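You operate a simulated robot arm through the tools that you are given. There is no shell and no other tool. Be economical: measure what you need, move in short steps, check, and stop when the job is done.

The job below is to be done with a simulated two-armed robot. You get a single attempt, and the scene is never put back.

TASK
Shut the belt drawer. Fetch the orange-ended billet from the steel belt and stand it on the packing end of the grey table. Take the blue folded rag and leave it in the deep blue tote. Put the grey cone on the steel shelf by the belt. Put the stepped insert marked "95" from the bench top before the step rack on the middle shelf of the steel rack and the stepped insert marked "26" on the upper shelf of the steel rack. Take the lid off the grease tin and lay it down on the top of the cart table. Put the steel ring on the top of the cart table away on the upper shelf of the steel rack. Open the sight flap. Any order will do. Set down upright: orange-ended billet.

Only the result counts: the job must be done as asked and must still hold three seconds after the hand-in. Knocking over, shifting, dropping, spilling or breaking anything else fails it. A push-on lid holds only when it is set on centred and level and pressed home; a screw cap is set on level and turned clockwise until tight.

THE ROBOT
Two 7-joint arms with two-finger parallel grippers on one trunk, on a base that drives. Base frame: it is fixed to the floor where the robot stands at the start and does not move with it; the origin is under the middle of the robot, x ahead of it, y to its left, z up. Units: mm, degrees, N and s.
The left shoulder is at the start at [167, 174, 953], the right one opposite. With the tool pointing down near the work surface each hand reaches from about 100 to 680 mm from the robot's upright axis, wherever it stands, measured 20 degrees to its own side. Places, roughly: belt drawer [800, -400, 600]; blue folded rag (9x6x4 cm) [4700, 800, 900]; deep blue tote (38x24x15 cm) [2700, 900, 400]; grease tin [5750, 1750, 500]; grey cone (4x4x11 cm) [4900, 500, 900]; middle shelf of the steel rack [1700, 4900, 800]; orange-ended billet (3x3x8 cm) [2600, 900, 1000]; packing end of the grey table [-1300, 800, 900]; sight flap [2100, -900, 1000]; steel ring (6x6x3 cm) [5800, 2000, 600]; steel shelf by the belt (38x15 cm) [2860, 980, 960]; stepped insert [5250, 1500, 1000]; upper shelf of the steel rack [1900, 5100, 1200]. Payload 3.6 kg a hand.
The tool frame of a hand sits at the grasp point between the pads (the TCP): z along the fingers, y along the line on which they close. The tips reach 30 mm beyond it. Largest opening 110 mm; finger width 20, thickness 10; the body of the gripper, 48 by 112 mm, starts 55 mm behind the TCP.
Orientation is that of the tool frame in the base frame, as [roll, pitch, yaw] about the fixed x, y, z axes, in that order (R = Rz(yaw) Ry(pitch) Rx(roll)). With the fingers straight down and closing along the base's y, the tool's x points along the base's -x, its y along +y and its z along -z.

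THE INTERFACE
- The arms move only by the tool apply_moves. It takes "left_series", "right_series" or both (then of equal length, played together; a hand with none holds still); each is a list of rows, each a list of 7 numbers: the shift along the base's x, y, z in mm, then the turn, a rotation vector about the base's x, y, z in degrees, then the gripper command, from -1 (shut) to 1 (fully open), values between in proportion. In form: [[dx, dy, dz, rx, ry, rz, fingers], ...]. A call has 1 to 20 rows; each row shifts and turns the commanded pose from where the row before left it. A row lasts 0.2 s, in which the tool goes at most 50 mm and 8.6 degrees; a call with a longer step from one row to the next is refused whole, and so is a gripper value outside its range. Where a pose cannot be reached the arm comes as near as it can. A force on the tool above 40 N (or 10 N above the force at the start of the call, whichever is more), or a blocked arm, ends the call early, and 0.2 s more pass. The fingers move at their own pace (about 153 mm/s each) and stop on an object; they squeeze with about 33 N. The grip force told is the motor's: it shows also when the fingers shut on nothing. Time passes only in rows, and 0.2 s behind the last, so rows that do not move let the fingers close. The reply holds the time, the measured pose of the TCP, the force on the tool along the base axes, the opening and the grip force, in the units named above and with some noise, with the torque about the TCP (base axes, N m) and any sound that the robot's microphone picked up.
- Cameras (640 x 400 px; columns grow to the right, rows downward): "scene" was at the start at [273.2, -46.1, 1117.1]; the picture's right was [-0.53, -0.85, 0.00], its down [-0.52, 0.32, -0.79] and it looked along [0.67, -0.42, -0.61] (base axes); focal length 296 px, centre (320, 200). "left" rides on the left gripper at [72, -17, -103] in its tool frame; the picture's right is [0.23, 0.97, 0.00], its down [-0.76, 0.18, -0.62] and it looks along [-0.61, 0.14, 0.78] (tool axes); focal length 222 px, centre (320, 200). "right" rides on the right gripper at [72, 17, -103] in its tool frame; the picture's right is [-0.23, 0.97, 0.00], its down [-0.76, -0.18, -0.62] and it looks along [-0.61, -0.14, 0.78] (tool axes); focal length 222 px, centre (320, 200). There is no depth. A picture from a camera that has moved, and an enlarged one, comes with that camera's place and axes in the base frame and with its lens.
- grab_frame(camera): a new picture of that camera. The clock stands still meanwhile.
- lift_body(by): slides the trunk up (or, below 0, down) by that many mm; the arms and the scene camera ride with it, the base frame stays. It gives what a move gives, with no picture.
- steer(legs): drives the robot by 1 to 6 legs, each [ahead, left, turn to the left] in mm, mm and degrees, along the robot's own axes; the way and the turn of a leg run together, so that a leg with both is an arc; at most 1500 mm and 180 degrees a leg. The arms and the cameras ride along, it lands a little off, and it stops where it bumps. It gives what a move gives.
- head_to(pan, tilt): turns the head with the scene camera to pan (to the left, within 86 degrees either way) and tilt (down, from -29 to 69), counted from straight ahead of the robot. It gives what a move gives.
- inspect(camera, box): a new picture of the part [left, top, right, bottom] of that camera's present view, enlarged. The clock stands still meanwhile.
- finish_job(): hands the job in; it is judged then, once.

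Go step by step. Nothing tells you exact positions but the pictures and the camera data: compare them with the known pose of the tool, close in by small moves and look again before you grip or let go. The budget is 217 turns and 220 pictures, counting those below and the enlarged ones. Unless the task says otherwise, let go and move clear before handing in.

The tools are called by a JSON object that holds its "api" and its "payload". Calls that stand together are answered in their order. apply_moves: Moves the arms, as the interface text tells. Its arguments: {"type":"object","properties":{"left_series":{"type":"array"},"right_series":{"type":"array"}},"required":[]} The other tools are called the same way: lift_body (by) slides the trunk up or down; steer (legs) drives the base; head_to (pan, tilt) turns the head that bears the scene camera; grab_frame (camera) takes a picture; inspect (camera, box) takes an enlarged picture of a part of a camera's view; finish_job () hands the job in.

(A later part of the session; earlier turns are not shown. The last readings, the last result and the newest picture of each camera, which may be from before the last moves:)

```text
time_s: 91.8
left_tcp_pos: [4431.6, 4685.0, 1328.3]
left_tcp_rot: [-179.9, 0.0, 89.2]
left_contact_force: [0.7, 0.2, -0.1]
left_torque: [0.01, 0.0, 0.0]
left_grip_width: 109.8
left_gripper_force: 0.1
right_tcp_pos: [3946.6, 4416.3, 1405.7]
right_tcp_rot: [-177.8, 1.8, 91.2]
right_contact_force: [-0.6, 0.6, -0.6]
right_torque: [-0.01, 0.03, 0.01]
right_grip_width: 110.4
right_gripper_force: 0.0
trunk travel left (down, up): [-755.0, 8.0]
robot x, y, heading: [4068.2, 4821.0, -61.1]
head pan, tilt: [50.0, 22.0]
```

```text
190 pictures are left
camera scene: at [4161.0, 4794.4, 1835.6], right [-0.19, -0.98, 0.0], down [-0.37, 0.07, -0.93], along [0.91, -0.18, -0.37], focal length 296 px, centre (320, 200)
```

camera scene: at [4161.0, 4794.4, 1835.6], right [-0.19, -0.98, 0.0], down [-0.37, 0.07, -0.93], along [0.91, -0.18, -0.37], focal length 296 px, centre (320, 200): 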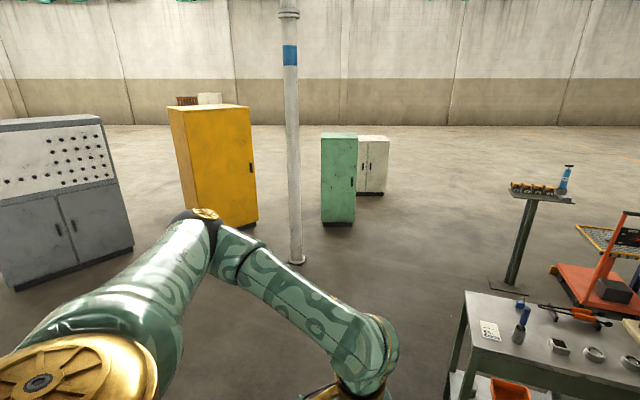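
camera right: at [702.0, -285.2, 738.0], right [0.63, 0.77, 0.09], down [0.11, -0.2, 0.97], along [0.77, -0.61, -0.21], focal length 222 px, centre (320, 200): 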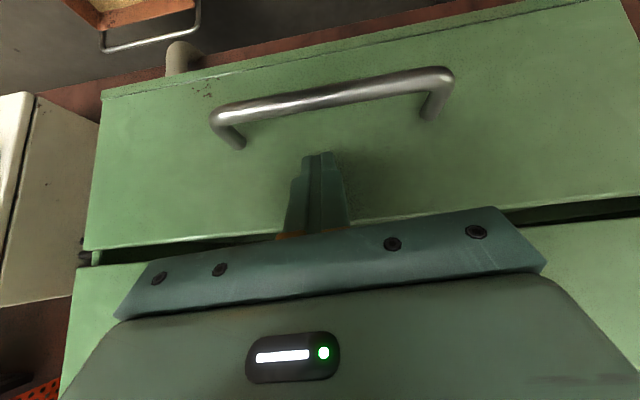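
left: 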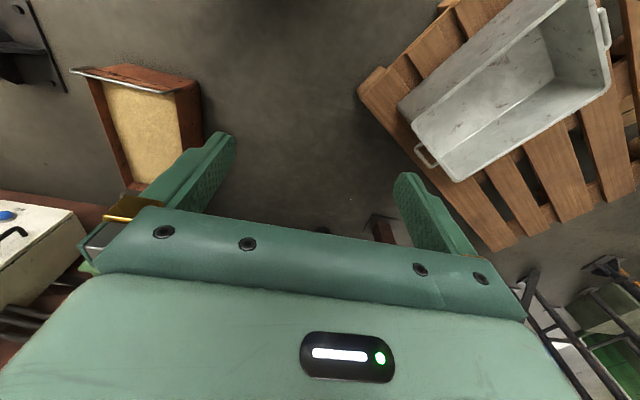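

The red cart (with tin and ring) and the blue bench with the step rack are ahead, left of the white machine. I'll drive around the small table toward them.

{"api": "steer", "payload": {"legs": [[890, 1146, 0], [1332, -280, 0], [0, 0, -60]]}}

{"api": "head_to", "payload": {"pan": 0, "tilt": 25}}

{"api": "grab_frame", "payload": {"camera": "scene"}}

{"api": "head_to", "payload": {"pan": 55, "tilt": 25}}

{"api": "grab_frame", "payload": {"camera": "scene"}}

```text
time_s: 108.0
left_tcp_pos: [5942.4, 2900.0, 1328.0]
left_tcp_rot: [-180.0, 0.1, 28.3]
left_contact_force: [0.4, -0.7, -0.6]
left_torque: [0.02, -0.01, -0.01]
left_grip_width: 109.9
left_gripper_force: 0.0
right_tcp_pos: [5471.5, 3191.7, 1404.6]
right_tcp_rot: [-177.7, 1.8, 30.4]
right_contact_force: [-0.1, -0.1, -0.6]
right_torque: [-0.01, 0.02, -0.01]
right_grip_width: 109.8
right_gripper_force: 0.1
trunk travel left (down, up): [-755.0, 8.0]
robot x, y, heading: [5883.7, 3286.5, -122.0]
head pan, tilt: [50.0, 22.0]
```

```text
time_s: 109.2
left_tcp_pos: [5941.7, 2900.5, 1328.4]
left_tcp_rot: [-179.9, 0.0, 28.2]
left_contact_force: [-0.4, -1.0, -0.3]
left_torque: [-0.01, -0.02, -0.03]
left_grip_width: 110.2
left_gripper_force: 0.1
right_tcp_pos: [5470.4, 3192.5, 1404.4]
right_tcp_rot: [-177.6, 1.8, 30.4]
right_contact_force: [-0.3, -0.3, 0.2]
right_torque: [-0.02, 0.05, -0.01]
right_grip_width: 109.8
right_gripper_force: 0.1
trunk travel left (down, up): [-755.0, 8.0]
robot x, y, heading: [5886.1, 3282.6, -122.1]
head pan, tilt: [0.0, 25.0]
```

```text
189 pictures are left
camera scene: at [5826.8, 3197.5, 1830.7], right [-0.85, 0.53, 0.0], down [0.22, 0.36, -0.91], along [-0.48, -0.77, -0.42], focal length 296 px, centre (320, 200)
```

scene: 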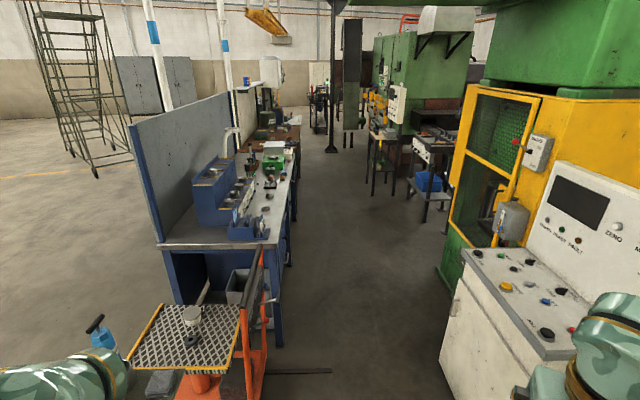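

```text
time_s: 110.4
left_tcp_pos: [5943.0, 2900.0, 1328.0]
left_tcp_rot: [180.0, 0.0, 28.2]
left_contact_force: [-1.4, -0.1, 0.1]
left_torque: [-0.01, 0.0, -0.02]
left_grip_width: 109.9
left_gripper_force: 0.0
right_tcp_pos: [5470.5, 3191.5, 1404.8]
right_tcp_rot: [-177.7, 1.9, 30.4]
right_contact_force: [-0.2, 0.3, -0.4]
right_torque: [0.01, 0.0, -0.03]
right_grip_width: 110.0
right_gripper_force: 0.1
trunk travel left (down, up): [-755.0, 8.0]
robot x, y, heading: [5884.3, 3283.9, -121.9]
head pan, tilt: [55.0, 25.0]
```

```text
188 pictures are left
camera scene: at [5911.4, 3190.9, 1830.7], right [-0.92, -0.39, 0.0], down [-0.17, 0.39, -0.91], along [0.35, -0.83, -0.42], focal length 296 px, centre (320, 200)
```

scene: 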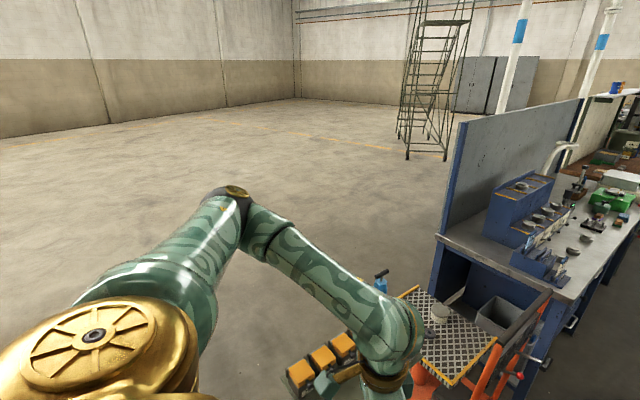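

I have a great view down the aisle: cart in front, blue bench, then the brown bench, with belt and tote on the right. I'll zoom in on the cart and the aisle.

{"api": "head_to", "payload": {"pan": 5, "tilt": 32}}

{"api": "inspect", "payload": {"camera": "scene", "box": [100, 100, 340, 390]}}

{"api": "inspect", "payload": {"camera": "scene", "box": [300, 20, 520, 200]}}

```text
time_s: 111.6
left_tcp_pos: [5942.8, 2901.1, 1329.0]
left_tcp_rot: [-180.0, 0.0, 28.3]
left_contact_force: [0.2, 0.5, 0.2]
left_torque: [0.0, 0.0, -0.04]
left_grip_width: 110.0
left_gripper_force: 0.1
right_tcp_pos: [5470.4, 3191.9, 1405.6]
right_tcp_rot: [-177.7, 1.7, 30.4]
right_contact_force: [-0.9, 0.1, 0.2]
right_torque: [0.02, -0.01, 0.0]
right_grip_width: 109.9
right_gripper_force: 0.1
trunk travel left (down, up): [-755.0, 8.0]
robot x, y, heading: [5884.7, 3285.3, -121.7]
head pan, tilt: [5.0, 32.0]
```

```text
1.38 times, centred on (220, 245) of scene
camera zoom: at [5834.9, 3195.8, 1819.6], right [-0.89, 0.45, 0.0], down [0.24, 0.47, -0.85], along [-0.38, -0.76, -0.53], focal length 409 px, centre (458, 138)
```

zoom: 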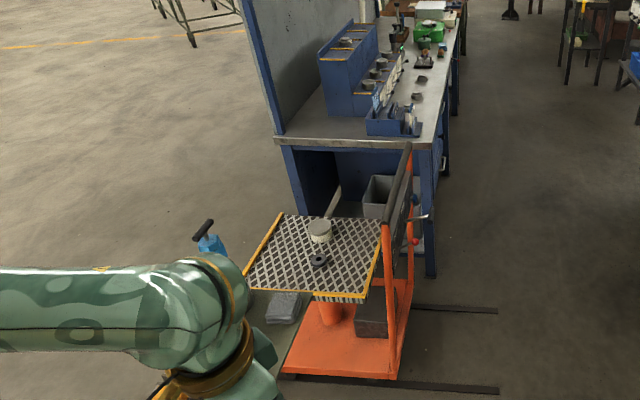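

```text
2.22 times, centred on (410, 110) of scene
camera zoom: at [5834.9, 3195.8, 1819.6], right [-0.89, 0.45, 0.0], down [0.24, 0.47, -0.85], along [-0.38, -0.76, -0.53], focal length 659 px, centre (120, 400)
```

zoom: 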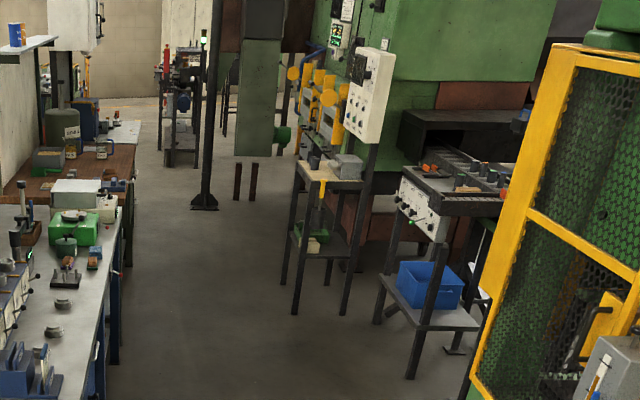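

The cart's tin is at about [5799,1834] and the ring at about [5830,1962]. The best standing spot looks like the cart's open left side, near [6400,1850] facing 180°. I'll drive around the small stand to get there.

{"api": "steer", "payload": {"legs": [[-206, 773, 0], [0, 0, -58], [-50, 1150, 0]]}}

{"api": "head_to", "payload": {"pan": 0, "tilt": 40}}

{"api": "grab_frame", "payload": {"camera": "scene"}}

```text
time_s: 123.9
left_tcp_pos: [6397.4, 1664.4, 1328.4]
left_tcp_rot: [-179.9, 0.0, -30.0]
left_contact_force: [-0.5, 0.2, 0.6]
left_torque: [-0.03, 0.03, 0.02]
left_grip_width: 110.1
left_gripper_force: 0.1
right_tcp_pos: [6398.7, 2220.1, 1405.1]
right_tcp_rot: [-177.7, 1.8, -27.9]
right_contact_force: [-0.3, 0.1, 0.2]
right_torque: [-0.01, -0.02, 0.0]
right_grip_width: 109.8
right_gripper_force: 0.1
trunk travel left (down, up): [-755.0, 8.0]
robot x, y, heading: [6693.4, 1917.5, 179.7]
head pan, tilt: [5.0, 32.0]
```

```text
time_s: 124.6
left_tcp_pos: [6398.5, 1663.3, 1327.1]
left_tcp_rot: [-180.0, 0.0, -30.1]
left_contact_force: [0.6, -0.7, 0.3]
left_torque: [0.02, -0.04, 0.0]
left_grip_width: 110.0
left_gripper_force: 0.1
right_tcp_pos: [6398.6, 2218.2, 1405.7]
right_tcp_rot: [-177.8, 1.8, -27.9]
right_contact_force: [-1.0, 0.1, -0.4]
right_torque: [0.02, 0.01, 0.01]
right_grip_width: 109.8
right_gripper_force: 0.1
trunk travel left (down, up): [-755.0, 8.0]
robot x, y, heading: [6696.2, 1915.2, 179.7]
head pan, tilt: [0.0, 40.0]
```

```text
185 pictures are left
camera scene: at [6596.7, 1917.3, 1807.4], right [0.0, 1.0, 0.0], down [0.64, 0.0, -0.77], along [-0.77, 0.0, -0.64], focal length 296 px, centre (320, 200)
```

scene: 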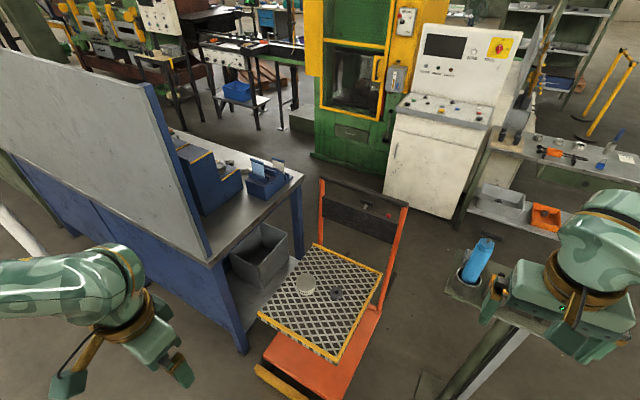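

The tin is at about [5800,1850], the ring at about [5830,1995], and the table top is around z 580. I'll close in, lower the trunk and look closely.

{"api": "steer", "payload": {"legs": [[262, 15, 20]]}}

{"api": "lift_body", "payload": {"by": -300}}

{"api": "lift_body", "payload": {"by": -300}}

{"api": "head_to", "payload": {"pan": -5, "tilt": 45}}

{"api": "grab_frame", "payload": {"camera": "scene"}}

{"api": "grab_frame", "payload": {"camera": "right"}}

```text
time_s: 126.5
left_tcp_pos: [6263.6, 1515.6, 1328.3]
left_tcp_rot: [180.0, -0.1, -8.9]
left_contact_force: [-0.2, 1.0, -0.1]
left_torque: [0.02, 0.02, 0.01]
left_grip_width: 110.0
left_gripper_force: 0.0
right_tcp_pos: [6062.3, 2032.7, 1405.1]
right_tcp_rot: [-177.8, 1.8, -6.8]
right_contact_force: [0.9, 0.4, 0.1]
right_torque: [0.01, -0.01, 0.02]
right_grip_width: 110.1
right_gripper_force: 0.0
trunk travel left (down, up): [-755.0, 8.0]
robot x, y, heading: [6442.9, 1857.3, -159.1]
head pan, tilt: [0.0, 40.0]
```

```text
time_s: 129.4
left_tcp_pos: [6261.7, 1514.6, 1028.3]
left_tcp_rot: [-180.0, 0.0, -8.8]
left_contact_force: [0.2, -0.7, -0.2]
left_torque: [-0.02, 0.03, -0.01]
left_grip_width: 109.7
left_gripper_force: 0.0
right_tcp_pos: [6060.9, 2032.6, 1105.7]
right_tcp_rot: [-177.7, 1.8, -6.8]
right_contact_force: [-0.2, 0.1, -0.1]
right_torque: [0.0, 0.0, -0.02]
right_grip_width: 109.9
right_gripper_force: 0.1
trunk travel left (down, up): [-455.0, 308.0]
robot x, y, heading: [6446.5, 1854.5, -159.2]
head pan, tilt: [0.0, 40.0]
```

```text
time_s: 132.4
left_tcp_pos: [6260.1, 1511.0, 696.4]
left_tcp_rot: [-175.8, -7.2, -9.1]
left_contact_force: [1.1, -0.1, 0.1]
left_torque: [0.0, 0.04, 0.0]
left_grip_width: 110.3
left_gripper_force: 0.0
right_tcp_pos: [6045.9, 2023.9, 757.7]
right_tcp_rot: [-172.1, -8.7, -7.0]
right_contact_force: [0.2, -0.2, 0.0]
right_torque: [0.02, -0.01, 0.0]
right_grip_width: 110.1
right_gripper_force: 0.1
trunk travel left (down, up): [-155.0, 608.0]
robot x, y, heading: [6447.8, 1852.6, -158.9]
head pan, tilt: [0.0, 40.0]
```

```text
time_s: 133.1
left_tcp_pos: [6258.5, 1510.7, 695.7]
left_tcp_rot: [-175.8, -7.2, -9.1]
left_contact_force: [1.0, -1.0, 1.0]
left_torque: [0.03, 0.0, 0.02]
left_grip_width: 110.0
left_gripper_force: 0.1
right_tcp_pos: [6045.1, 2023.4, 758.4]
right_tcp_rot: [-172.1, -8.6, -7.1]
right_contact_force: [-0.5, 0.3, -0.4]
right_torque: [-0.01, 0.0, 0.03]
right_grip_width: 109.9
right_gripper_force: 0.0
trunk travel left (down, up): [-155.0, 608.0]
robot x, y, heading: [6444.3, 1857.3, -159.2]
head pan, tilt: [-5.0, 45.0]
```

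```text
184 pictures are left
camera scene: at [6225.2, 1776.3, 1192.0], right [-0.28, 0.96, 0.0], down [0.68, 0.2, -0.71], along [-0.68, -0.19, -0.71], focal length 296 px, centre (320, 200)
```

scene: 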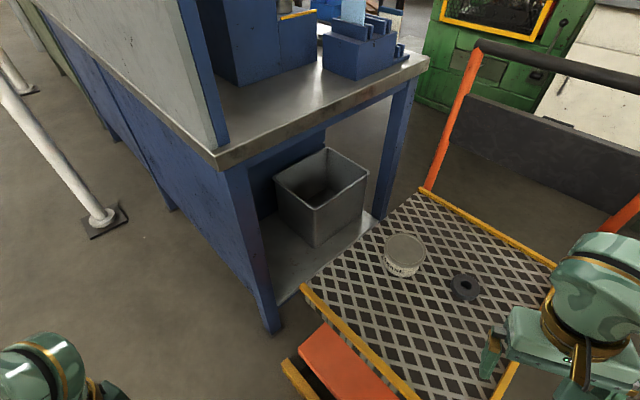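

```text
183 pictures are left
camera right: at [6099.1, 1985.3, 868.8], right [-0.32, -0.93, -0.17], down [-0.83, 0.19, 0.52], along [-0.45, 0.31, -0.84], focal length 222 px, centre (320, 200)
```

right: 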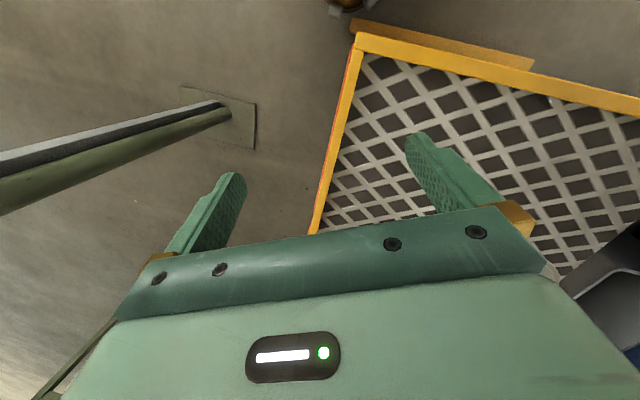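

I'll zoom in on the tin and ring.

{"api": "inspect", "payload": {"camera": "scene", "box": [360, 210, 510, 320]}}

```text
3.64 times, centred on (435, 265) of scene
camera zoom: at [6225.2, 1776.3, 1192.0], right [-0.28, 0.96, 0.0], down [0.68, 0.2, -0.71], along [-0.68, -0.19, -0.71], focal length 1078 px, centre (-98, -36)
```

zoom: 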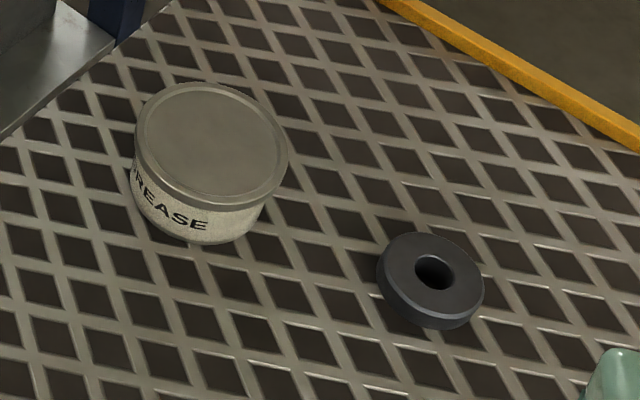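

The tin is about 89 mm across with a flat lid. I'll move the right hand above it at a safe height and straighten the tool.

{"api": "apply_moves", "payload": {"right_series": [[-36, -24, 0, -1.7, 2.35, 0, 1], [-36, -24, 0, -1.7, 2.35, 0, 1], [-36, -24, 0, -1.7, 2.35, 0, 1], [-36, -24, 0, -1.7, 2.35, 0, 1], [-36, -24, 0, 0, 0, 0, 1], [-36, -24, 0, 0, 0, 0, 1], [-36, -24, 0, 0, 0, 0, 1]]}}

{"api": "grab_frame", "payload": {"camera": "right"}}

{"api": "grab_frame", "payload": {"camera": "scene"}}

```text
time_s: 134.7
left_tcp_pos: [6259.0, 1513.0, 696.7]
left_tcp_rot: [-175.8, -7.3, -9.0]
left_contact_force: [-1.1, -0.9, -0.5]
left_torque: [-0.01, -0.01, 0.0]
left_grip_width: 110.1
left_gripper_force: 0.0
right_tcp_pos: [5790.7, 1856.9, 758.8]
right_tcp_rot: [180.0, -0.1, -6.4]
right_contact_force: [0.3, 0.7, 0.3]
right_torque: [-0.01, 0.04, 0.01]
right_grip_width: 109.8
right_gripper_force: 0.0
trunk travel left (down, up): [-155.0, 608.0]
robot x, y, heading: [6444.5, 1856.9, -159.2]
head pan, tilt: [-5.0, 45.0]
```

```text
181 pictures are left
camera right: at [5862.0, 1832.7, 862.6], right [-0.34, -0.94, 0.0], down [-0.74, 0.26, 0.62], along [-0.59, 0.21, -0.78], focal length 222 px, centre (320, 200)
```

right: 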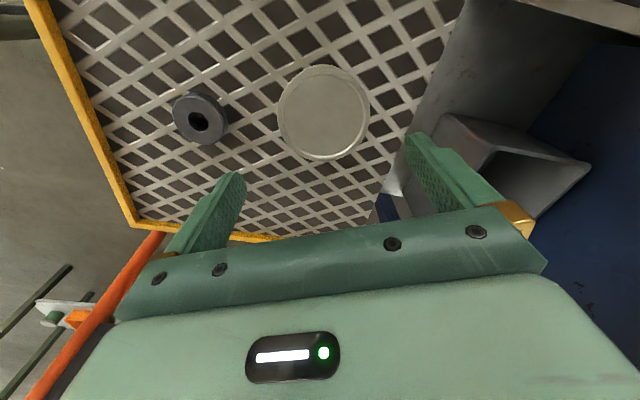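

```text
180 pictures are left
camera scene: at [6223.4, 1779.0, 1191.9], right [-0.27, 0.96, 0.0], down [0.68, 0.19, -0.71], along [-0.68, -0.19, -0.71], focal length 296 px, centre (320, 200)
```

scene: 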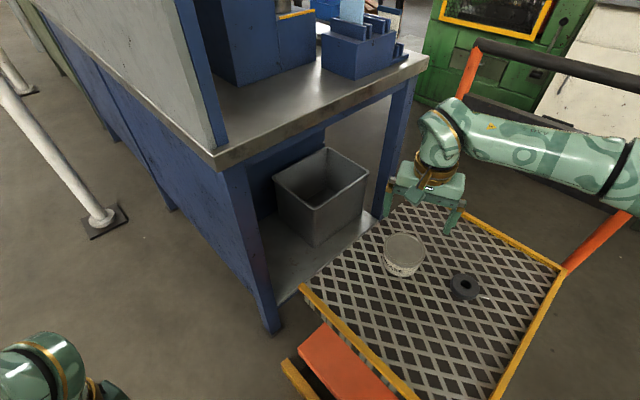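

The lid is centred under the right hand. I'll descend so the fingertips straddle the lid rim and look.

{"api": "apply_moves", "payload": {"right_series": [[1, -1, -30, 0, 0, 0, 1], [1, -1, -30, 0, 0, 0, 1], [1, 0, -25, 0, 0, 0, 1], [0, 0, -8, 0, 0, 0, 1], [0, 0, 0, 0, 0, 0, 1]]}}

{"api": "inspect", "payload": {"camera": "scene", "box": [350, 140, 510, 320]}}

{"api": "grab_frame", "payload": {"camera": "right"}}

```text
time_s: 135.9
left_tcp_pos: [6258.4, 1512.3, 696.0]
left_tcp_rot: [-175.9, -7.3, -9.1]
left_contact_force: [0.3, 0.3, 1.1]
left_torque: [0.04, 0.0, 0.0]
left_grip_width: 110.2
left_gripper_force: 0.1
right_tcp_pos: [5794.9, 1857.0, 664.0]
right_tcp_rot: [-180.0, -0.1, -6.5]
right_contact_force: [0.2, 0.3, 0.2]
right_torque: [0.0, 0.02, 0.03]
right_grip_width: 109.9
right_gripper_force: 0.1
trunk travel left (down, up): [-155.0, 608.0]
robot x, y, heading: [6444.8, 1858.1, -158.9]
head pan, tilt: [-5.0, 45.0]
```

```text
2.22 times, centred on (430, 230) of scene
camera zoom: at [6223.6, 1779.4, 1192.1], right [-0.28, 0.96, 0.0], down [0.68, 0.19, -0.71], along [-0.68, -0.19, -0.71], focal length 659 px, centre (76, 133)
```

zoom: 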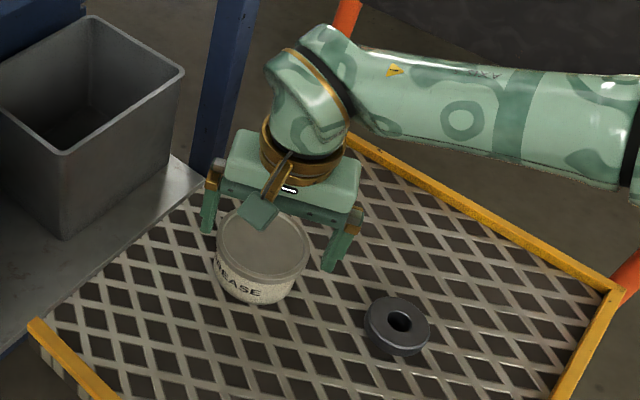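

```text
178 pictures are left
camera right: at [5865.2, 1832.5, 768.4], right [-0.34, -0.94, 0.0], down [-0.74, 0.26, 0.62], along [-0.59, 0.21, -0.78], focal length 222 px, centre (320, 200)
```

right: 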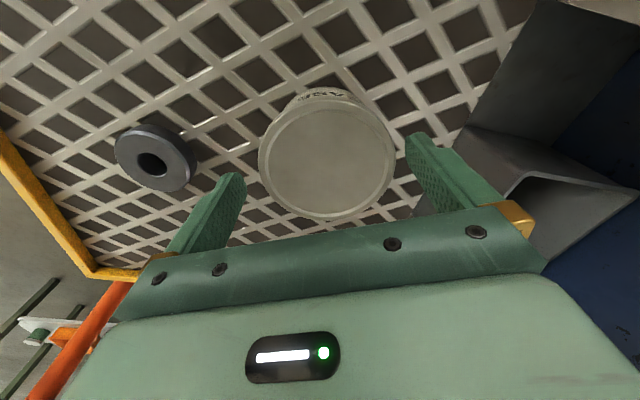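

The lid top is at about z 631, centred at [5793,1854]. I'll make a small correction, descend, grip and lift gently.

{"api": "apply_moves", "payload": {"right_series": [[-1, -3, -10, 0, 0, 0, 1], [0, 0, -12, 0, 0, 0, 1], [0, 0, 0, 0, 0, 0, 1], [0, 0, 0, 0, 0, 0, -1], [0, 0, 0, 0, 0, 0, -1], [0, 0, 0, 0, 0, 0, -1]]}}

{"api": "grab_frame", "payload": {"camera": "right"}}

{"api": "inspect", "payload": {"camera": "scene", "box": [350, 140, 510, 320]}}

```text
time_s: 137.3
left_tcp_pos: [6259.7, 1511.6, 697.0]
left_tcp_rot: [-175.8, -7.3, -9.2]
left_contact_force: [0.3, 0.3, -1.3]
left_torque: [-0.03, 0.0, -0.01]
left_grip_width: 109.9
left_gripper_force: 0.1
right_tcp_pos: [5793.3, 1853.5, 642.1]
right_tcp_rot: [-180.0, -0.1, -6.4]
right_contact_force: [-1.0, 0.4, -0.9]
right_torque: [0.11, 0.02, 0.02]
right_grip_width: 92.7
right_gripper_force: 33.3
trunk travel left (down, up): [-155.0, 608.0]
robot x, y, heading: [6445.9, 1858.1, -159.1]
head pan, tilt: [-5.0, 45.0]
```

```text
177 pictures are left
camera right: at [5864.6, 1827.7, 746.4], right [-0.34, -0.94, 0.0], down [-0.74, 0.26, 0.62], along [-0.59, 0.21, -0.78], focal length 222 px, centre (320, 200)
```

right: 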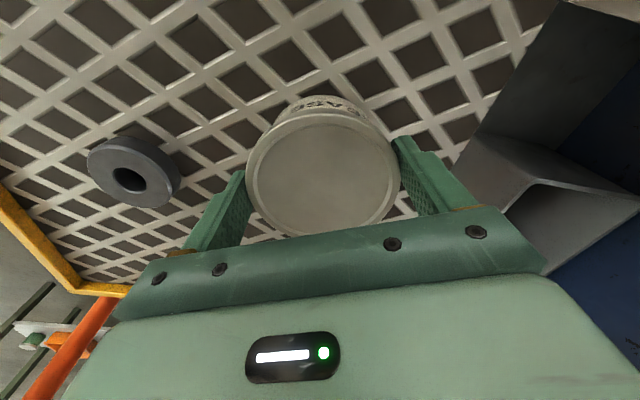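

```text
2.22 times, centred on (430, 230) of scene
camera zoom: at [6223.4, 1779.5, 1192.0], right [-0.28, 0.96, 0.0], down [0.68, 0.19, -0.71], along [-0.68, -0.19, -0.71], focal length 659 px, centre (76, 133)
```

zoom: 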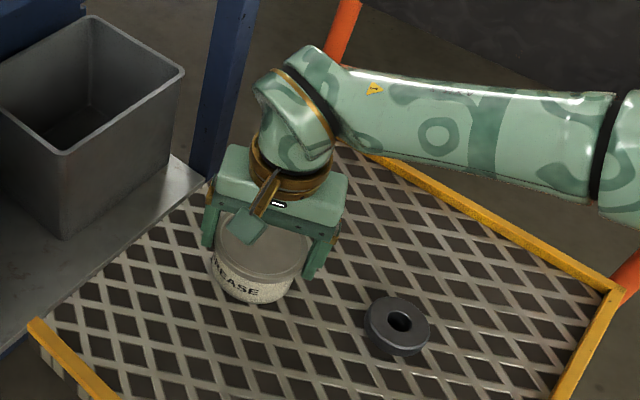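

Gripped at 92.7 mm. I'll lift slowly and see whether the lid parts from the tin.

{"api": "apply_moves", "payload": {"right_series": [[0, 0, 3, 0, 0, 0, -1], [0, 0, 3, 0, 0, 0, -1], [0, 0, 3, 0, 0, 0, -1], [0, 0, 3, 0, 0, 0, -1], [0, 0, 3, 0, 0, 0, -1]]}}

{"api": "inspect", "payload": {"camera": "scene", "box": [350, 140, 510, 320]}}

```text
time_s: 138.5
left_tcp_pos: [6258.5, 1511.8, 696.9]
left_tcp_rot: [-175.8, -7.3, -9.1]
left_contact_force: [-0.2, 0.5, -0.1]
left_torque: [-0.01, 0.02, 0.01]
left_grip_width: 110.1
left_gripper_force: 0.1
right_tcp_pos: [5795.2, 1852.3, 657.0]
right_tcp_rot: [180.0, -0.1, -6.5]
right_contact_force: [0.3, 0.2, -2.8]
right_torque: [0.01, 0.0, -0.03]
right_grip_width: 92.9
right_gripper_force: 33.0
trunk travel left (down, up): [-155.0, 608.0]
robot x, y, heading: [6446.6, 1856.5, -158.7]
head pan, tilt: [-5.0, 45.0]
```

```text
2.22 times, centred on (430, 230) of scene
camera zoom: at [6223.3, 1779.4, 1192.0], right [-0.28, 0.96, 0.0], down [0.68, 0.19, -0.71], along [-0.68, -0.19, -0.71], focal length 659 px, centre (76, 133)
```

zoom: 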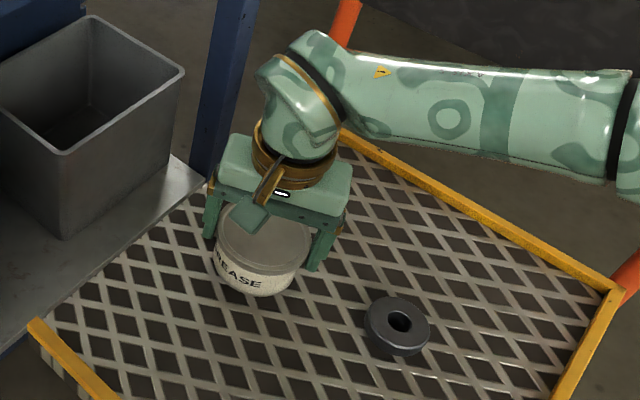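

The tin came up with the lid (about 0.3 kg), so I need the left hand to hold the body. I'll lift the whole tin clear into the air, nearer the robot, and turn the left hand horizontal.

{"api": "apply_moves", "payload": {"right_series": [[0, 0, 30, 0, 0, 0, -1], [20, 5, 30, 0, 0, 0, -1], [30, 7, 30, 0, 0, 0, -1], [30, 7, 30, 0, 0, 0, -1], [30, 7, 25, 0, 0, 0, -1], [28, 6, 25, 0, 0, 0, -1], [27, 6, 23, 0, 0, 0, -1]]}}

{"api": "apply_moves", "payload": {"left_series": [[0, 10, 25, 1.26, 8, 0, 1], [0, 10, 25, 1.26, 8, 0, 1], [-5, 20, 25, 1.26, 8, 0, 1], [-5, 20, 20, 1.26, 8, 0, 1], [-10, 20, 15, 1.26, 8, 0, 1], [-10, 25, 5, 1.26, 8, 0, 1], [-10, 25, 0, 1.26, 8, 0, 1], [-10, 25, 0, 1.26, 8, 0, 1], [-10, 30, 0, 1.26, 8, 0, 1], [-10, 30, 0, 1.26, 8, 0, 1], [-10, 30, 0, 1.26, 8, 0, 1], [-10, 30, 0, 1.26, 8, 0, 1]]}}

{"api": "grab_frame", "payload": {"camera": "scene"}}

{"api": "grab_frame", "payload": {"camera": "left"}}

```text
time_s: 140.1
left_tcp_pos: [6259.3, 1513.1, 697.6]
left_tcp_rot: [-175.8, -7.4, -9.0]
left_contact_force: [-0.7, 0.2, -0.4]
left_torque: [-0.02, 0.02, 0.01]
left_grip_width: 110.0
left_gripper_force: 0.1
right_tcp_pos: [5959.2, 1888.9, 847.7]
right_tcp_rot: [-179.8, -0.1, -6.5]
right_contact_force: [-0.1, -0.7, -1.9]
right_torque: [0.02, -0.02, -0.01]
right_grip_width: 93.1
right_gripper_force: 32.9
trunk travel left (down, up): [-155.0, 608.0]
robot x, y, heading: [6445.4, 1855.2, -159.1]
head pan, tilt: [-5.0, 45.0]
```

```text
time_s: 142.7
left_tcp_pos: [6060.3, 1733.5, 726.4]
left_tcp_rot: [136.5, 89.7, -56.7]
left_contact_force: [0.4, 0.3, -1.0]
left_torque: [0.0, -0.04, -0.02]
left_grip_width: 110.0
left_gripper_force: 0.1
left hand out of reach, approached as far as the arm can: row 1, 2, 3, 4, 5, 6
right_tcp_pos: [5959.2, 1889.6, 847.5]
right_tcp_rot: [179.9, -0.2, -6.4]
right_contact_force: [0.2, 0.7, -2.9]
right_torque: [0.03, -0.01, -0.03]
right_grip_width: 92.6
right_gripper_force: 33.3
trunk travel left (down, up): [-155.0, 608.0]
robot x, y, heading: [6445.7, 1856.3, -159.0]
head pan, tilt: [-5.0, 45.0]
```

```text
174 pictures are left
camera scene: at [6223.5, 1780.6, 1192.1], right [-0.27, 0.96, 0.0], down [0.68, 0.19, -0.71], along [-0.68, -0.19, -0.71], focal length 296 px, centre (320, 200)
```

scene: 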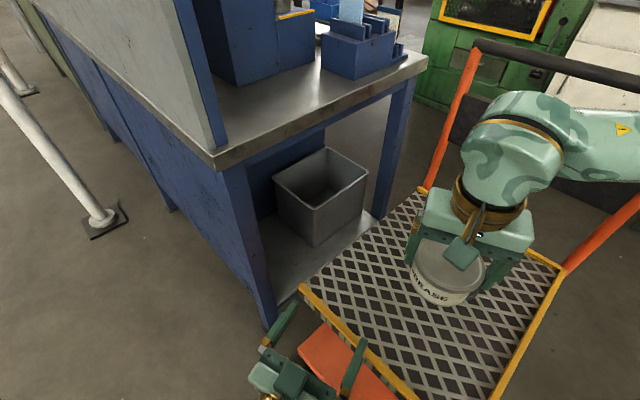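

```text
173 pictures are left
camera left: at [6165.1, 1726.3, 654.1], right [-0.22, -0.95, -0.22], down [0.56, -0.31, 0.76], along [-0.8, 0.04, 0.6], focal length 222 px, centre (320, 200)
```

left: 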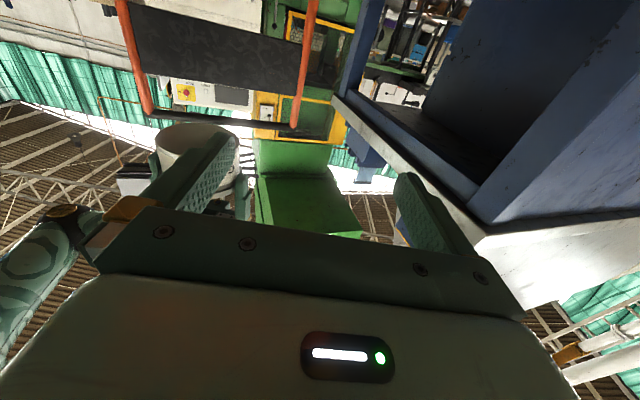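

The left hand points horizontally (heading about 167°), camera below. I'll bring it in line with the tin body at z about 800.

{"api": "apply_moves", "payload": {"left_series": [[10, 15, 20, 0, 0, 0, 1], [10, 30, 20, 0, 0, 0, 1], [5, 40, 20, 0, 0, 0, 1], [2, 40, 14, 0, 0, 0, 1], [0, 0, 0, 0, 0, 0, 1]]}}

{"api": "grab_frame", "payload": {"camera": "scene"}}

{"api": "grab_frame", "payload": {"camera": "left"}}

```text
time_s: 143.6
left_tcp_pos: [6074.8, 1720.9, 727.7]
left_tcp_rot: [124.4, 79.0, -58.7]
left_contact_force: [0.2, 0.6, -0.3]
left_torque: [-0.03, -0.02, 0.01]
left_grip_width: 110.2
left_gripper_force: 0.0
right_tcp_pos: [5959.1, 1889.2, 846.9]
right_tcp_rot: [179.9, 0.0, -6.6]
right_contact_force: [0.9, -0.4, -3.8]
right_torque: [0.03, 0.01, 0.01]
right_grip_width: 92.9
right_gripper_force: 33.0
trunk travel left (down, up): [-155.0, 608.0]
robot x, y, heading: [6446.4, 1855.9, -159.0]
head pan, tilt: [-5.0, 45.0]
stopped in row 4 (left hand): the arm was blocked; the commanded pose is now the measured one
```

```text
172 pictures are left
camera scene: at [6223.5, 1779.7, 1192.0], right [-0.28, 0.96, 0.0], down [0.68, 0.19, -0.71], along [-0.68, -0.19, -0.71], focal length 296 px, centre (320, 200)
```

scene: 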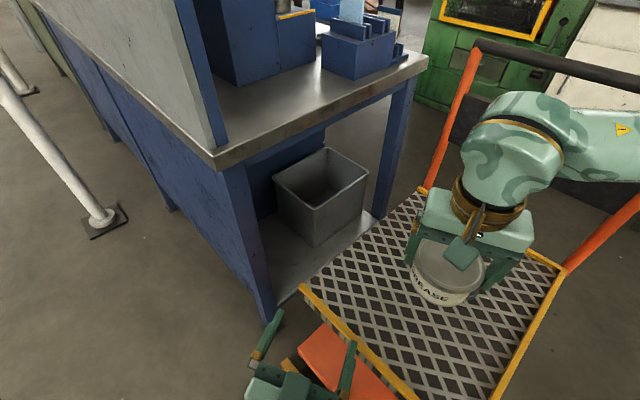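

```text
171 pictures are left
camera left: at [6185.3, 1722.4, 664.3], right [-0.04, -1.0, -0.07], down [0.53, -0.08, 0.84], along [-0.85, -0.01, 0.53], focal length 222 px, centre (320, 200)
```

left: 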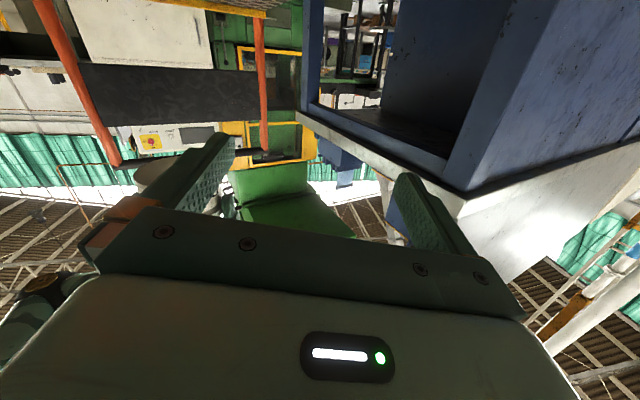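

The left hand was too cramped near the body. I'll carry the tin farther out with the right hand and bring the left hand in behind it.

{"api": "apply_moves", "payload": {"right_series": [[-40, -5, 6, 0, 0, 0, -1], [-40, -5, 6, 0, 0, 0, -1], [-40, -5, 6, 0, 0, 0, -1], [-39, -4, 5, 0, 0, 0, -1]]}}

{"api": "apply_moves", "payload": {"left_series": [[-30, 10, 10, 0, 0, 0, 1], [-30, 17, 15, 3.1, 2, -2.3, 1], [-25, 25, 17, 3.1, 2, -2.3, 1], [-22, 25, 17, 3.1, 2, -2.3, 1], [-20, 25, 18, 0, 0, 0, 1], [-20, 25, 18, 0, 0, 0, 1]]}}

{"api": "grab_frame", "payload": {"camera": "scene"}}

{"api": "grab_frame", "payload": {"camera": "left"}}

```text
time_s: 144.6
left_tcp_pos: [6074.1, 1722.4, 728.5]
left_tcp_rot: [124.3, 79.2, -58.6]
left_contact_force: [-0.6, 1.2, 0.2]
left_torque: [0.01, -0.01, 0.02]
left_grip_width: 109.9
left_gripper_force: 0.1
right_tcp_pos: [5800.5, 1868.8, 868.8]
right_tcp_rot: [-179.9, -0.2, -6.3]
right_contact_force: [-0.3, 0.2, -3.7]
right_torque: [-0.03, -0.04, -0.04]
right_grip_width: 92.9
right_gripper_force: 32.6
trunk travel left (down, up): [-155.0, 608.0]
robot x, y, heading: [6446.3, 1853.7, -158.7]
head pan, tilt: [-5.0, 45.0]
```

```text
time_s: 145.6
left_tcp_pos: [6003.1, 1771.1, 723.9]
left_tcp_rot: [120.7, 79.6, -71.2]
left_contact_force: [-0.6, 0.2, 0.3]
left_torque: [0.01, 0.01, 0.0]
left_grip_width: 109.8
left_gripper_force: 0.0
right_tcp_pos: [5801.9, 1868.2, 868.7]
right_tcp_rot: [-179.9, -0.2, -6.4]
right_contact_force: [0.0, 0.2, -3.3]
right_torque: [0.04, -0.02, 0.02]
right_grip_width: 93.3
right_gripper_force: 33.2
trunk travel left (down, up): [-155.0, 608.0]
robot x, y, heading: [6448.4, 1853.6, -159.0]
head pan, tilt: [-5.0, 45.0]
stopped in row 4 (left hand): the arm was blocked; the commanded pose is now the measured one
```

```text
170 pictures are left
camera scene: at [6223.2, 1779.6, 1192.0], right [-0.28, 0.96, 0.0], down [0.68, 0.19, -0.71], along [-0.68, -0.19, -0.71], focal length 296 px, centre (320, 200)
```

scene: 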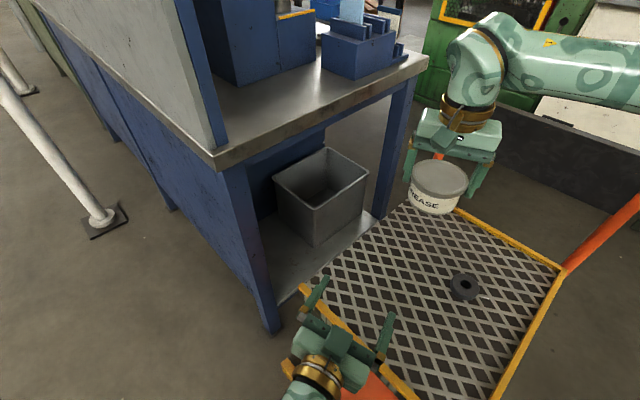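

```text
169 pictures are left
camera left: at [6111.4, 1754.0, 659.4], right [-0.19, -0.98, -0.07], down [0.53, -0.17, 0.83], along [-0.83, 0.12, 0.55], focal length 222 px, centre (320, 200)
```

left: 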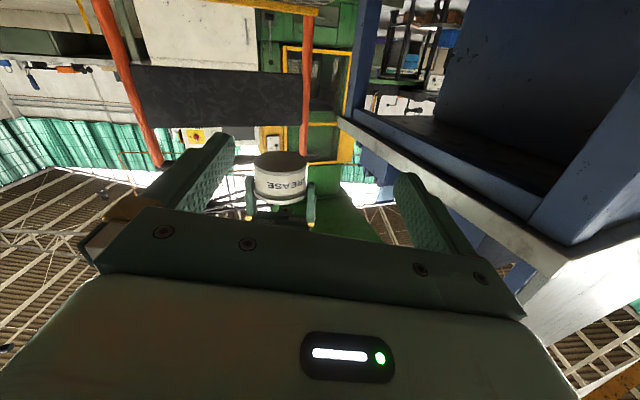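

The left elbow was folded too far. I'll raise the trunk 200 mm and work with both hands lower relative to the shoulders.

{"api": "lift_body", "payload": {"by": 200}}

{"api": "apply_moves", "payload": {"right_series": [[0, 0, -40, 0, 0, 0, -1], [0, 0, -40, 0, 0, 0, -1], [0, 0, -40, 0, 0, 0, -1], [0, 0, -40, 0, 0, 0, -1], [0, 0, -40, 0, 0, 0, -1]], "left_series": [[-15, 15, -20, 2, 1.4, 0, 1], [-15, 15, -20, 2, 1.4, 0, 1], [-15, 15, -20, 2, 1.4, 0, 1], [-15, 15, -20, 2, 1.4, 0, 1], [-15, 15, -20, 2, 1.4, 0, 1]]}}

{"api": "grab_frame", "payload": {"camera": "left"}}

{"api": "grab_frame", "payload": {"camera": "scene"}}

```text
time_s: 147.8
left_tcp_pos: [6009.3, 1765.0, 913.4]
left_tcp_rot: [122.6, 78.0, -69.6]
left_contact_force: [-0.6, 0.4, 1.0]
left_torque: [0.02, 0.02, -0.02]
left_grip_width: 110.0
left_gripper_force: 0.0
right_tcp_pos: [5800.7, 1869.7, 1068.0]
right_tcp_rot: [179.9, -0.1, -6.5]
right_contact_force: [0.3, 1.3, -3.1]
right_torque: [0.01, -0.06, 0.04]
right_grip_width: 93.1
right_gripper_force: 32.8
trunk travel left (down, up): [-355.0, 408.0]
robot x, y, heading: [6447.6, 1852.1, -159.1]
head pan, tilt: [-5.0, 45.0]
```

```text
time_s: 148.4
left_tcp_pos: [6001.3, 1742.3, 823.4]
left_tcp_rot: [118.9, 74.3, -73.8]
left_contact_force: [-0.2, -1.2, 0.2]
left_torque: [0.04, 0.01, 0.0]
left_grip_width: 110.0
left_gripper_force: 0.0
right_tcp_pos: [5801.7, 1869.2, 985.2]
right_tcp_rot: [-180.0, -0.1, -6.5]
right_contact_force: [-0.8, -0.3, -3.2]
right_torque: [0.02, -0.05, -0.01]
right_grip_width: 92.9
right_gripper_force: 32.9
trunk travel left (down, up): [-355.0, 408.0]
robot x, y, heading: [6447.8, 1852.5, -159.0]
head pan, tilt: [-5.0, 45.0]
stopped in row 3 (left hand): the arm was blocked; the commanded pose is now the measured one
```

```text
168 pictures are left
camera left: at [6110.7, 1718.8, 762.4], right [-0.21, -0.98, 0.01], down [0.51, -0.1, 0.86], along [-0.84, 0.18, 0.52], focal length 222 px, centre (320, 200)
```

left: 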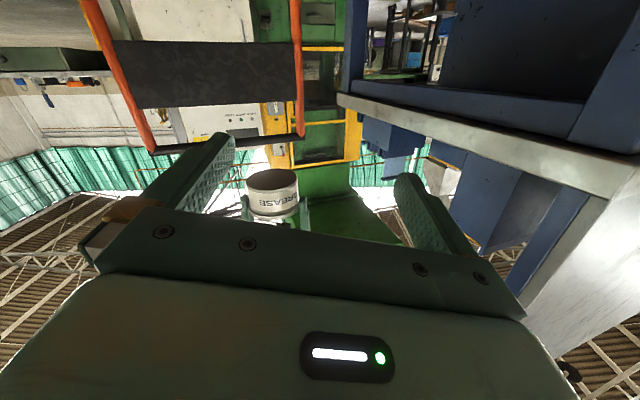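

```text
167 pictures are left
camera scene: at [6311.0, 1813.1, 1398.6], right [-0.28, 0.96, 0.0], down [0.68, 0.19, -0.71], along [-0.68, -0.19, -0.71], focal length 296 px, centre (320, 200)
```

scene: 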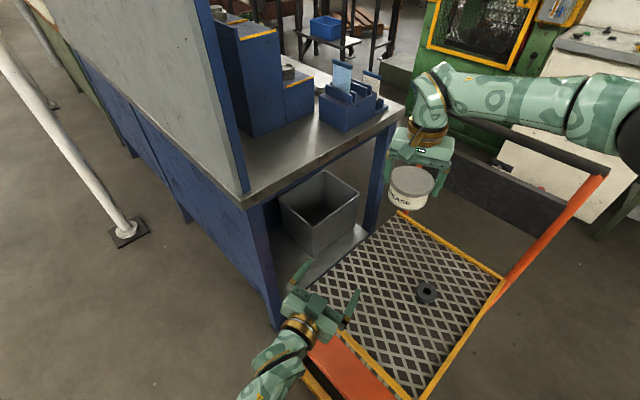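

The tin is too far to the robot's right for the left arm. I'll turn the robot 21° right so that it can be brought dead ahead.

{"api": "apply_moves", "payload": {"right_series": [[0, 0, 30, 0, 0, 0, -1], [0, 0, 30, 0, 0, 0, -1]], "left_series": [[20, -10, 30, 0, 0, 0, 1], [20, -10, 30, 0, 0, 0, 1]]}}

{"api": "steer", "payload": {"legs": [[0, 0, -24]]}}

{"api": "head_to", "payload": {"pan": 0, "tilt": 45}}

{"api": "grab_frame", "payload": {"camera": "scene"}}

```text
time_s: 149.0
left_tcp_pos: [6041.4, 1724.0, 882.3]
left_tcp_rot: [118.9, 74.4, -73.8]
left_contact_force: [0.0, -0.3, 0.8]
left_torque: [0.04, -0.01, 0.02]
left_grip_width: 109.8
left_gripper_force: 0.1
right_tcp_pos: [5803.6, 1868.7, 1046.0]
right_tcp_rot: [-180.0, -0.1, -6.5]
right_contact_force: [0.7, -1.6, -2.6]
right_torque: [-0.01, 0.0, -0.04]
right_grip_width: 93.1
right_gripper_force: 33.3
trunk travel left (down, up): [-355.0, 408.0]
robot x, y, heading: [6448.1, 1855.7, -159.3]
head pan, tilt: [-5.0, 45.0]
```

```text
time_s: 150.6
left_tcp_pos: [6022.7, 1896.4, 881.3]
left_tcp_rot: [119.0, 74.4, -97.2]
left_contact_force: [-0.6, -0.3, 0.4]
left_torque: [0.01, -0.02, -0.02]
left_grip_width: 110.2
left_gripper_force: 0.1
right_tcp_pos: [5860.5, 2123.8, 1046.9]
right_tcp_rot: [180.0, -0.2, -30.0]
right_contact_force: [-0.5, 0.0, -2.9]
right_torque: [-0.02, -0.02, 0.02]
right_grip_width: 93.0
right_gripper_force: 33.0
trunk travel left (down, up): [-355.0, 408.0]
robot x, y, heading: [6447.8, 1852.7, 177.4]
head pan, tilt: [-5.0, 45.0]
```

```text
time_s: 151.3
left_tcp_pos: [6021.3, 1896.4, 882.5]
left_tcp_rot: [119.0, 74.4, -97.1]
left_contact_force: [-0.9, -0.4, -0.3]
left_torque: [-0.03, 0.0, 0.02]
left_grip_width: 110.0
left_gripper_force: 0.1
right_tcp_pos: [5859.7, 2123.0, 1045.5]
right_tcp_rot: [-179.9, -0.2, -30.0]
right_contact_force: [-0.9, -1.0, -3.0]
right_torque: [-0.03, -0.01, 0.01]
right_grip_width: 92.7
right_gripper_force: 33.2
trunk travel left (down, up): [-355.0, 408.0]
robot x, y, heading: [6442.6, 1859.0, 177.6]
head pan, tilt: [0.0, 45.0]
```

```text
166 pictures are left
camera scene: at [6304.5, 1862.8, 1398.6], right [0.04, 1.0, 0.0], down [0.71, -0.03, -0.71], along [-0.71, 0.03, -0.71], focal length 296 px, centre (320, 200)
```

scene: 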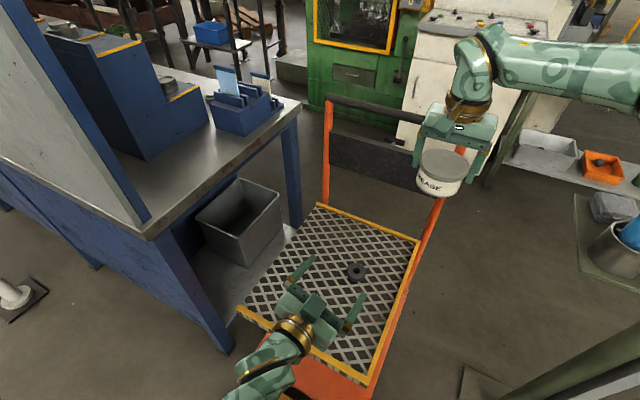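

The left hand now points at heading about 145°, nearly level. I'll bring the tin dead ahead and level the left hand at the pre-grasp spot.

{"api": "apply_moves", "payload": {"right_series": [[-5, -35, -24, 0, 0, 0, -1], [-5, -35, -24, 0, 0, 0, -1], [-5, -35, -24, 0, 0, 0, -1], [-6, -35, -24, 0, 0, 0, -1], [-6, -35, -25, 0, 0, 0, -1], [-6, -35, -25, 0, 0, 0, -1]], "left_series": [[-14, -9, -5, 5.1, -0.6, 0, 1], [-14, -9, -5, 5.1, -0.6, 0, 1], [-14, -9, -5, 5.1, -0.6, 0, 1], [-15, -10, -5, 0, 0, 0, 1], [-15, -10, -5, 0, 0, 0, 1], [-15, -10, -5, 0, 0, 0, 1]]}}

{"api": "grab_frame", "payload": {"camera": "scene"}}

{"api": "grab_frame", "payload": {"camera": "left"}}

```text
time_s: 152.7
left_tcp_pos: [5933.7, 1838.9, 851.8]
left_tcp_rot: [84.5, 89.7, -131.7]
left_contact_force: [-0.3, 0.8, 0.1]
left_torque: [-0.01, -0.01, -0.01]
left_grip_width: 109.7
left_gripper_force: 0.0
right_tcp_pos: [5838.9, 1925.3, 911.4]
right_tcp_rot: [179.9, -0.1, -29.9]
right_contact_force: [-0.6, 0.4, -2.9]
right_torque: [0.01, -0.03, 0.01]
right_grip_width: 92.9
right_gripper_force: 32.4
right hand out of reach, approached as far as the arm can: row 6
trunk travel left (down, up): [-355.0, 408.0]
robot x, y, heading: [6447.7, 1857.0, 177.5]
head pan, tilt: [0.0, 45.0]
```

```text
165 pictures are left
camera scene: at [6304.4, 1863.0, 1398.6], right [0.04, 1.0, 0.0], down [0.71, -0.03, -0.71], along [-0.71, 0.03, -0.71], focal length 296 px, centre (320, 200)
```

scene: 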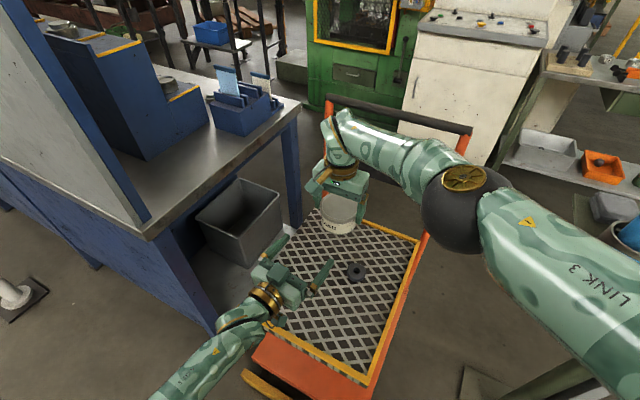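

```text
164 pictures are left
camera left: at [6026.9, 1791.8, 777.8], right [-0.57, -0.79, -0.22], down [0.4, -0.51, 0.76], along [-0.71, 0.35, 0.61], focal length 222 px, centre (320, 200)
```

left: 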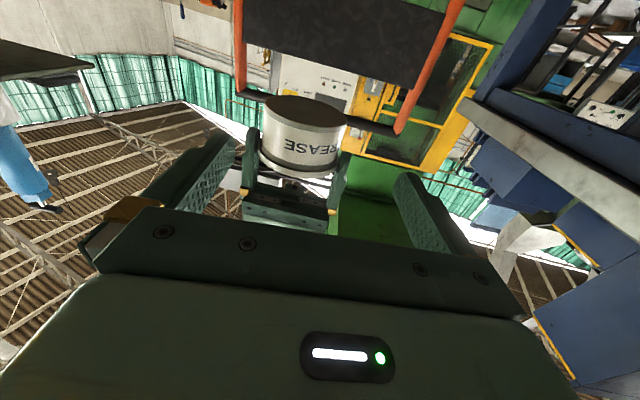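

The left hand is level. I'll correct 14 mm sideways and 11 mm up, then slide the fingers around the tin body.

{"api": "apply_moves", "payload": {"left_series": [[8, 11, 11, 0, 0, 0, 1], [-16, 12, 0, 0, 0, 0, 1], [-16, 12, 0, 0, 0, 0, 1], [-16, 12, 0, 0, 0, 0, 1]]}}

{"api": "grab_frame", "payload": {"camera": "left"}}

{"api": "inspect", "payload": {"camera": "scene", "box": [230, 90, 430, 310]}}

```text
time_s: 153.7
left_tcp_pos: [5895.7, 1884.8, 862.8]
left_tcp_rot: [91.9, 89.7, -124.2]
left_contact_force: [0.6, 0.2, 0.5]
left_torque: [0.01, -0.03, 0.0]
left_grip_width: 110.0
left_gripper_force: 0.0
right_tcp_pos: [5839.7, 1925.1, 910.8]
right_tcp_rot: [-180.0, -0.1, -29.9]
right_contact_force: [0.1, -0.8, -2.1]
right_torque: [-0.03, -0.04, 0.01]
right_grip_width: 93.0
right_gripper_force: 32.7
trunk travel left (down, up): [-355.0, 408.0]
robot x, y, heading: [6445.6, 1855.1, 177.5]
head pan, tilt: [0.0, 45.0]
```

```text
163 pictures are left
camera left: at [5988.9, 1837.5, 790.5], right [-0.57, -0.79, -0.22], down [0.4, -0.51, 0.76], along [-0.71, 0.35, 0.61], focal length 222 px, centre (320, 200)
```

left: 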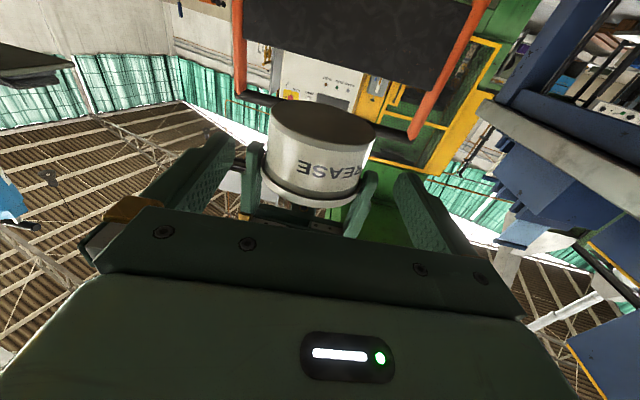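

```text
1.82 times, centred on (330, 200) of scene
camera zoom: at [6303.9, 1862.9, 1398.5], right [0.04, 1.0, 0.0], down [0.71, -0.03, -0.71], along [-0.71, 0.03, -0.71], focal length 539 px, centre (302, 200)
```

zoom: 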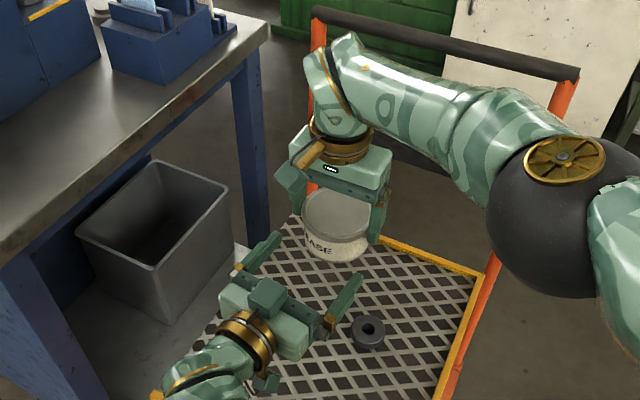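

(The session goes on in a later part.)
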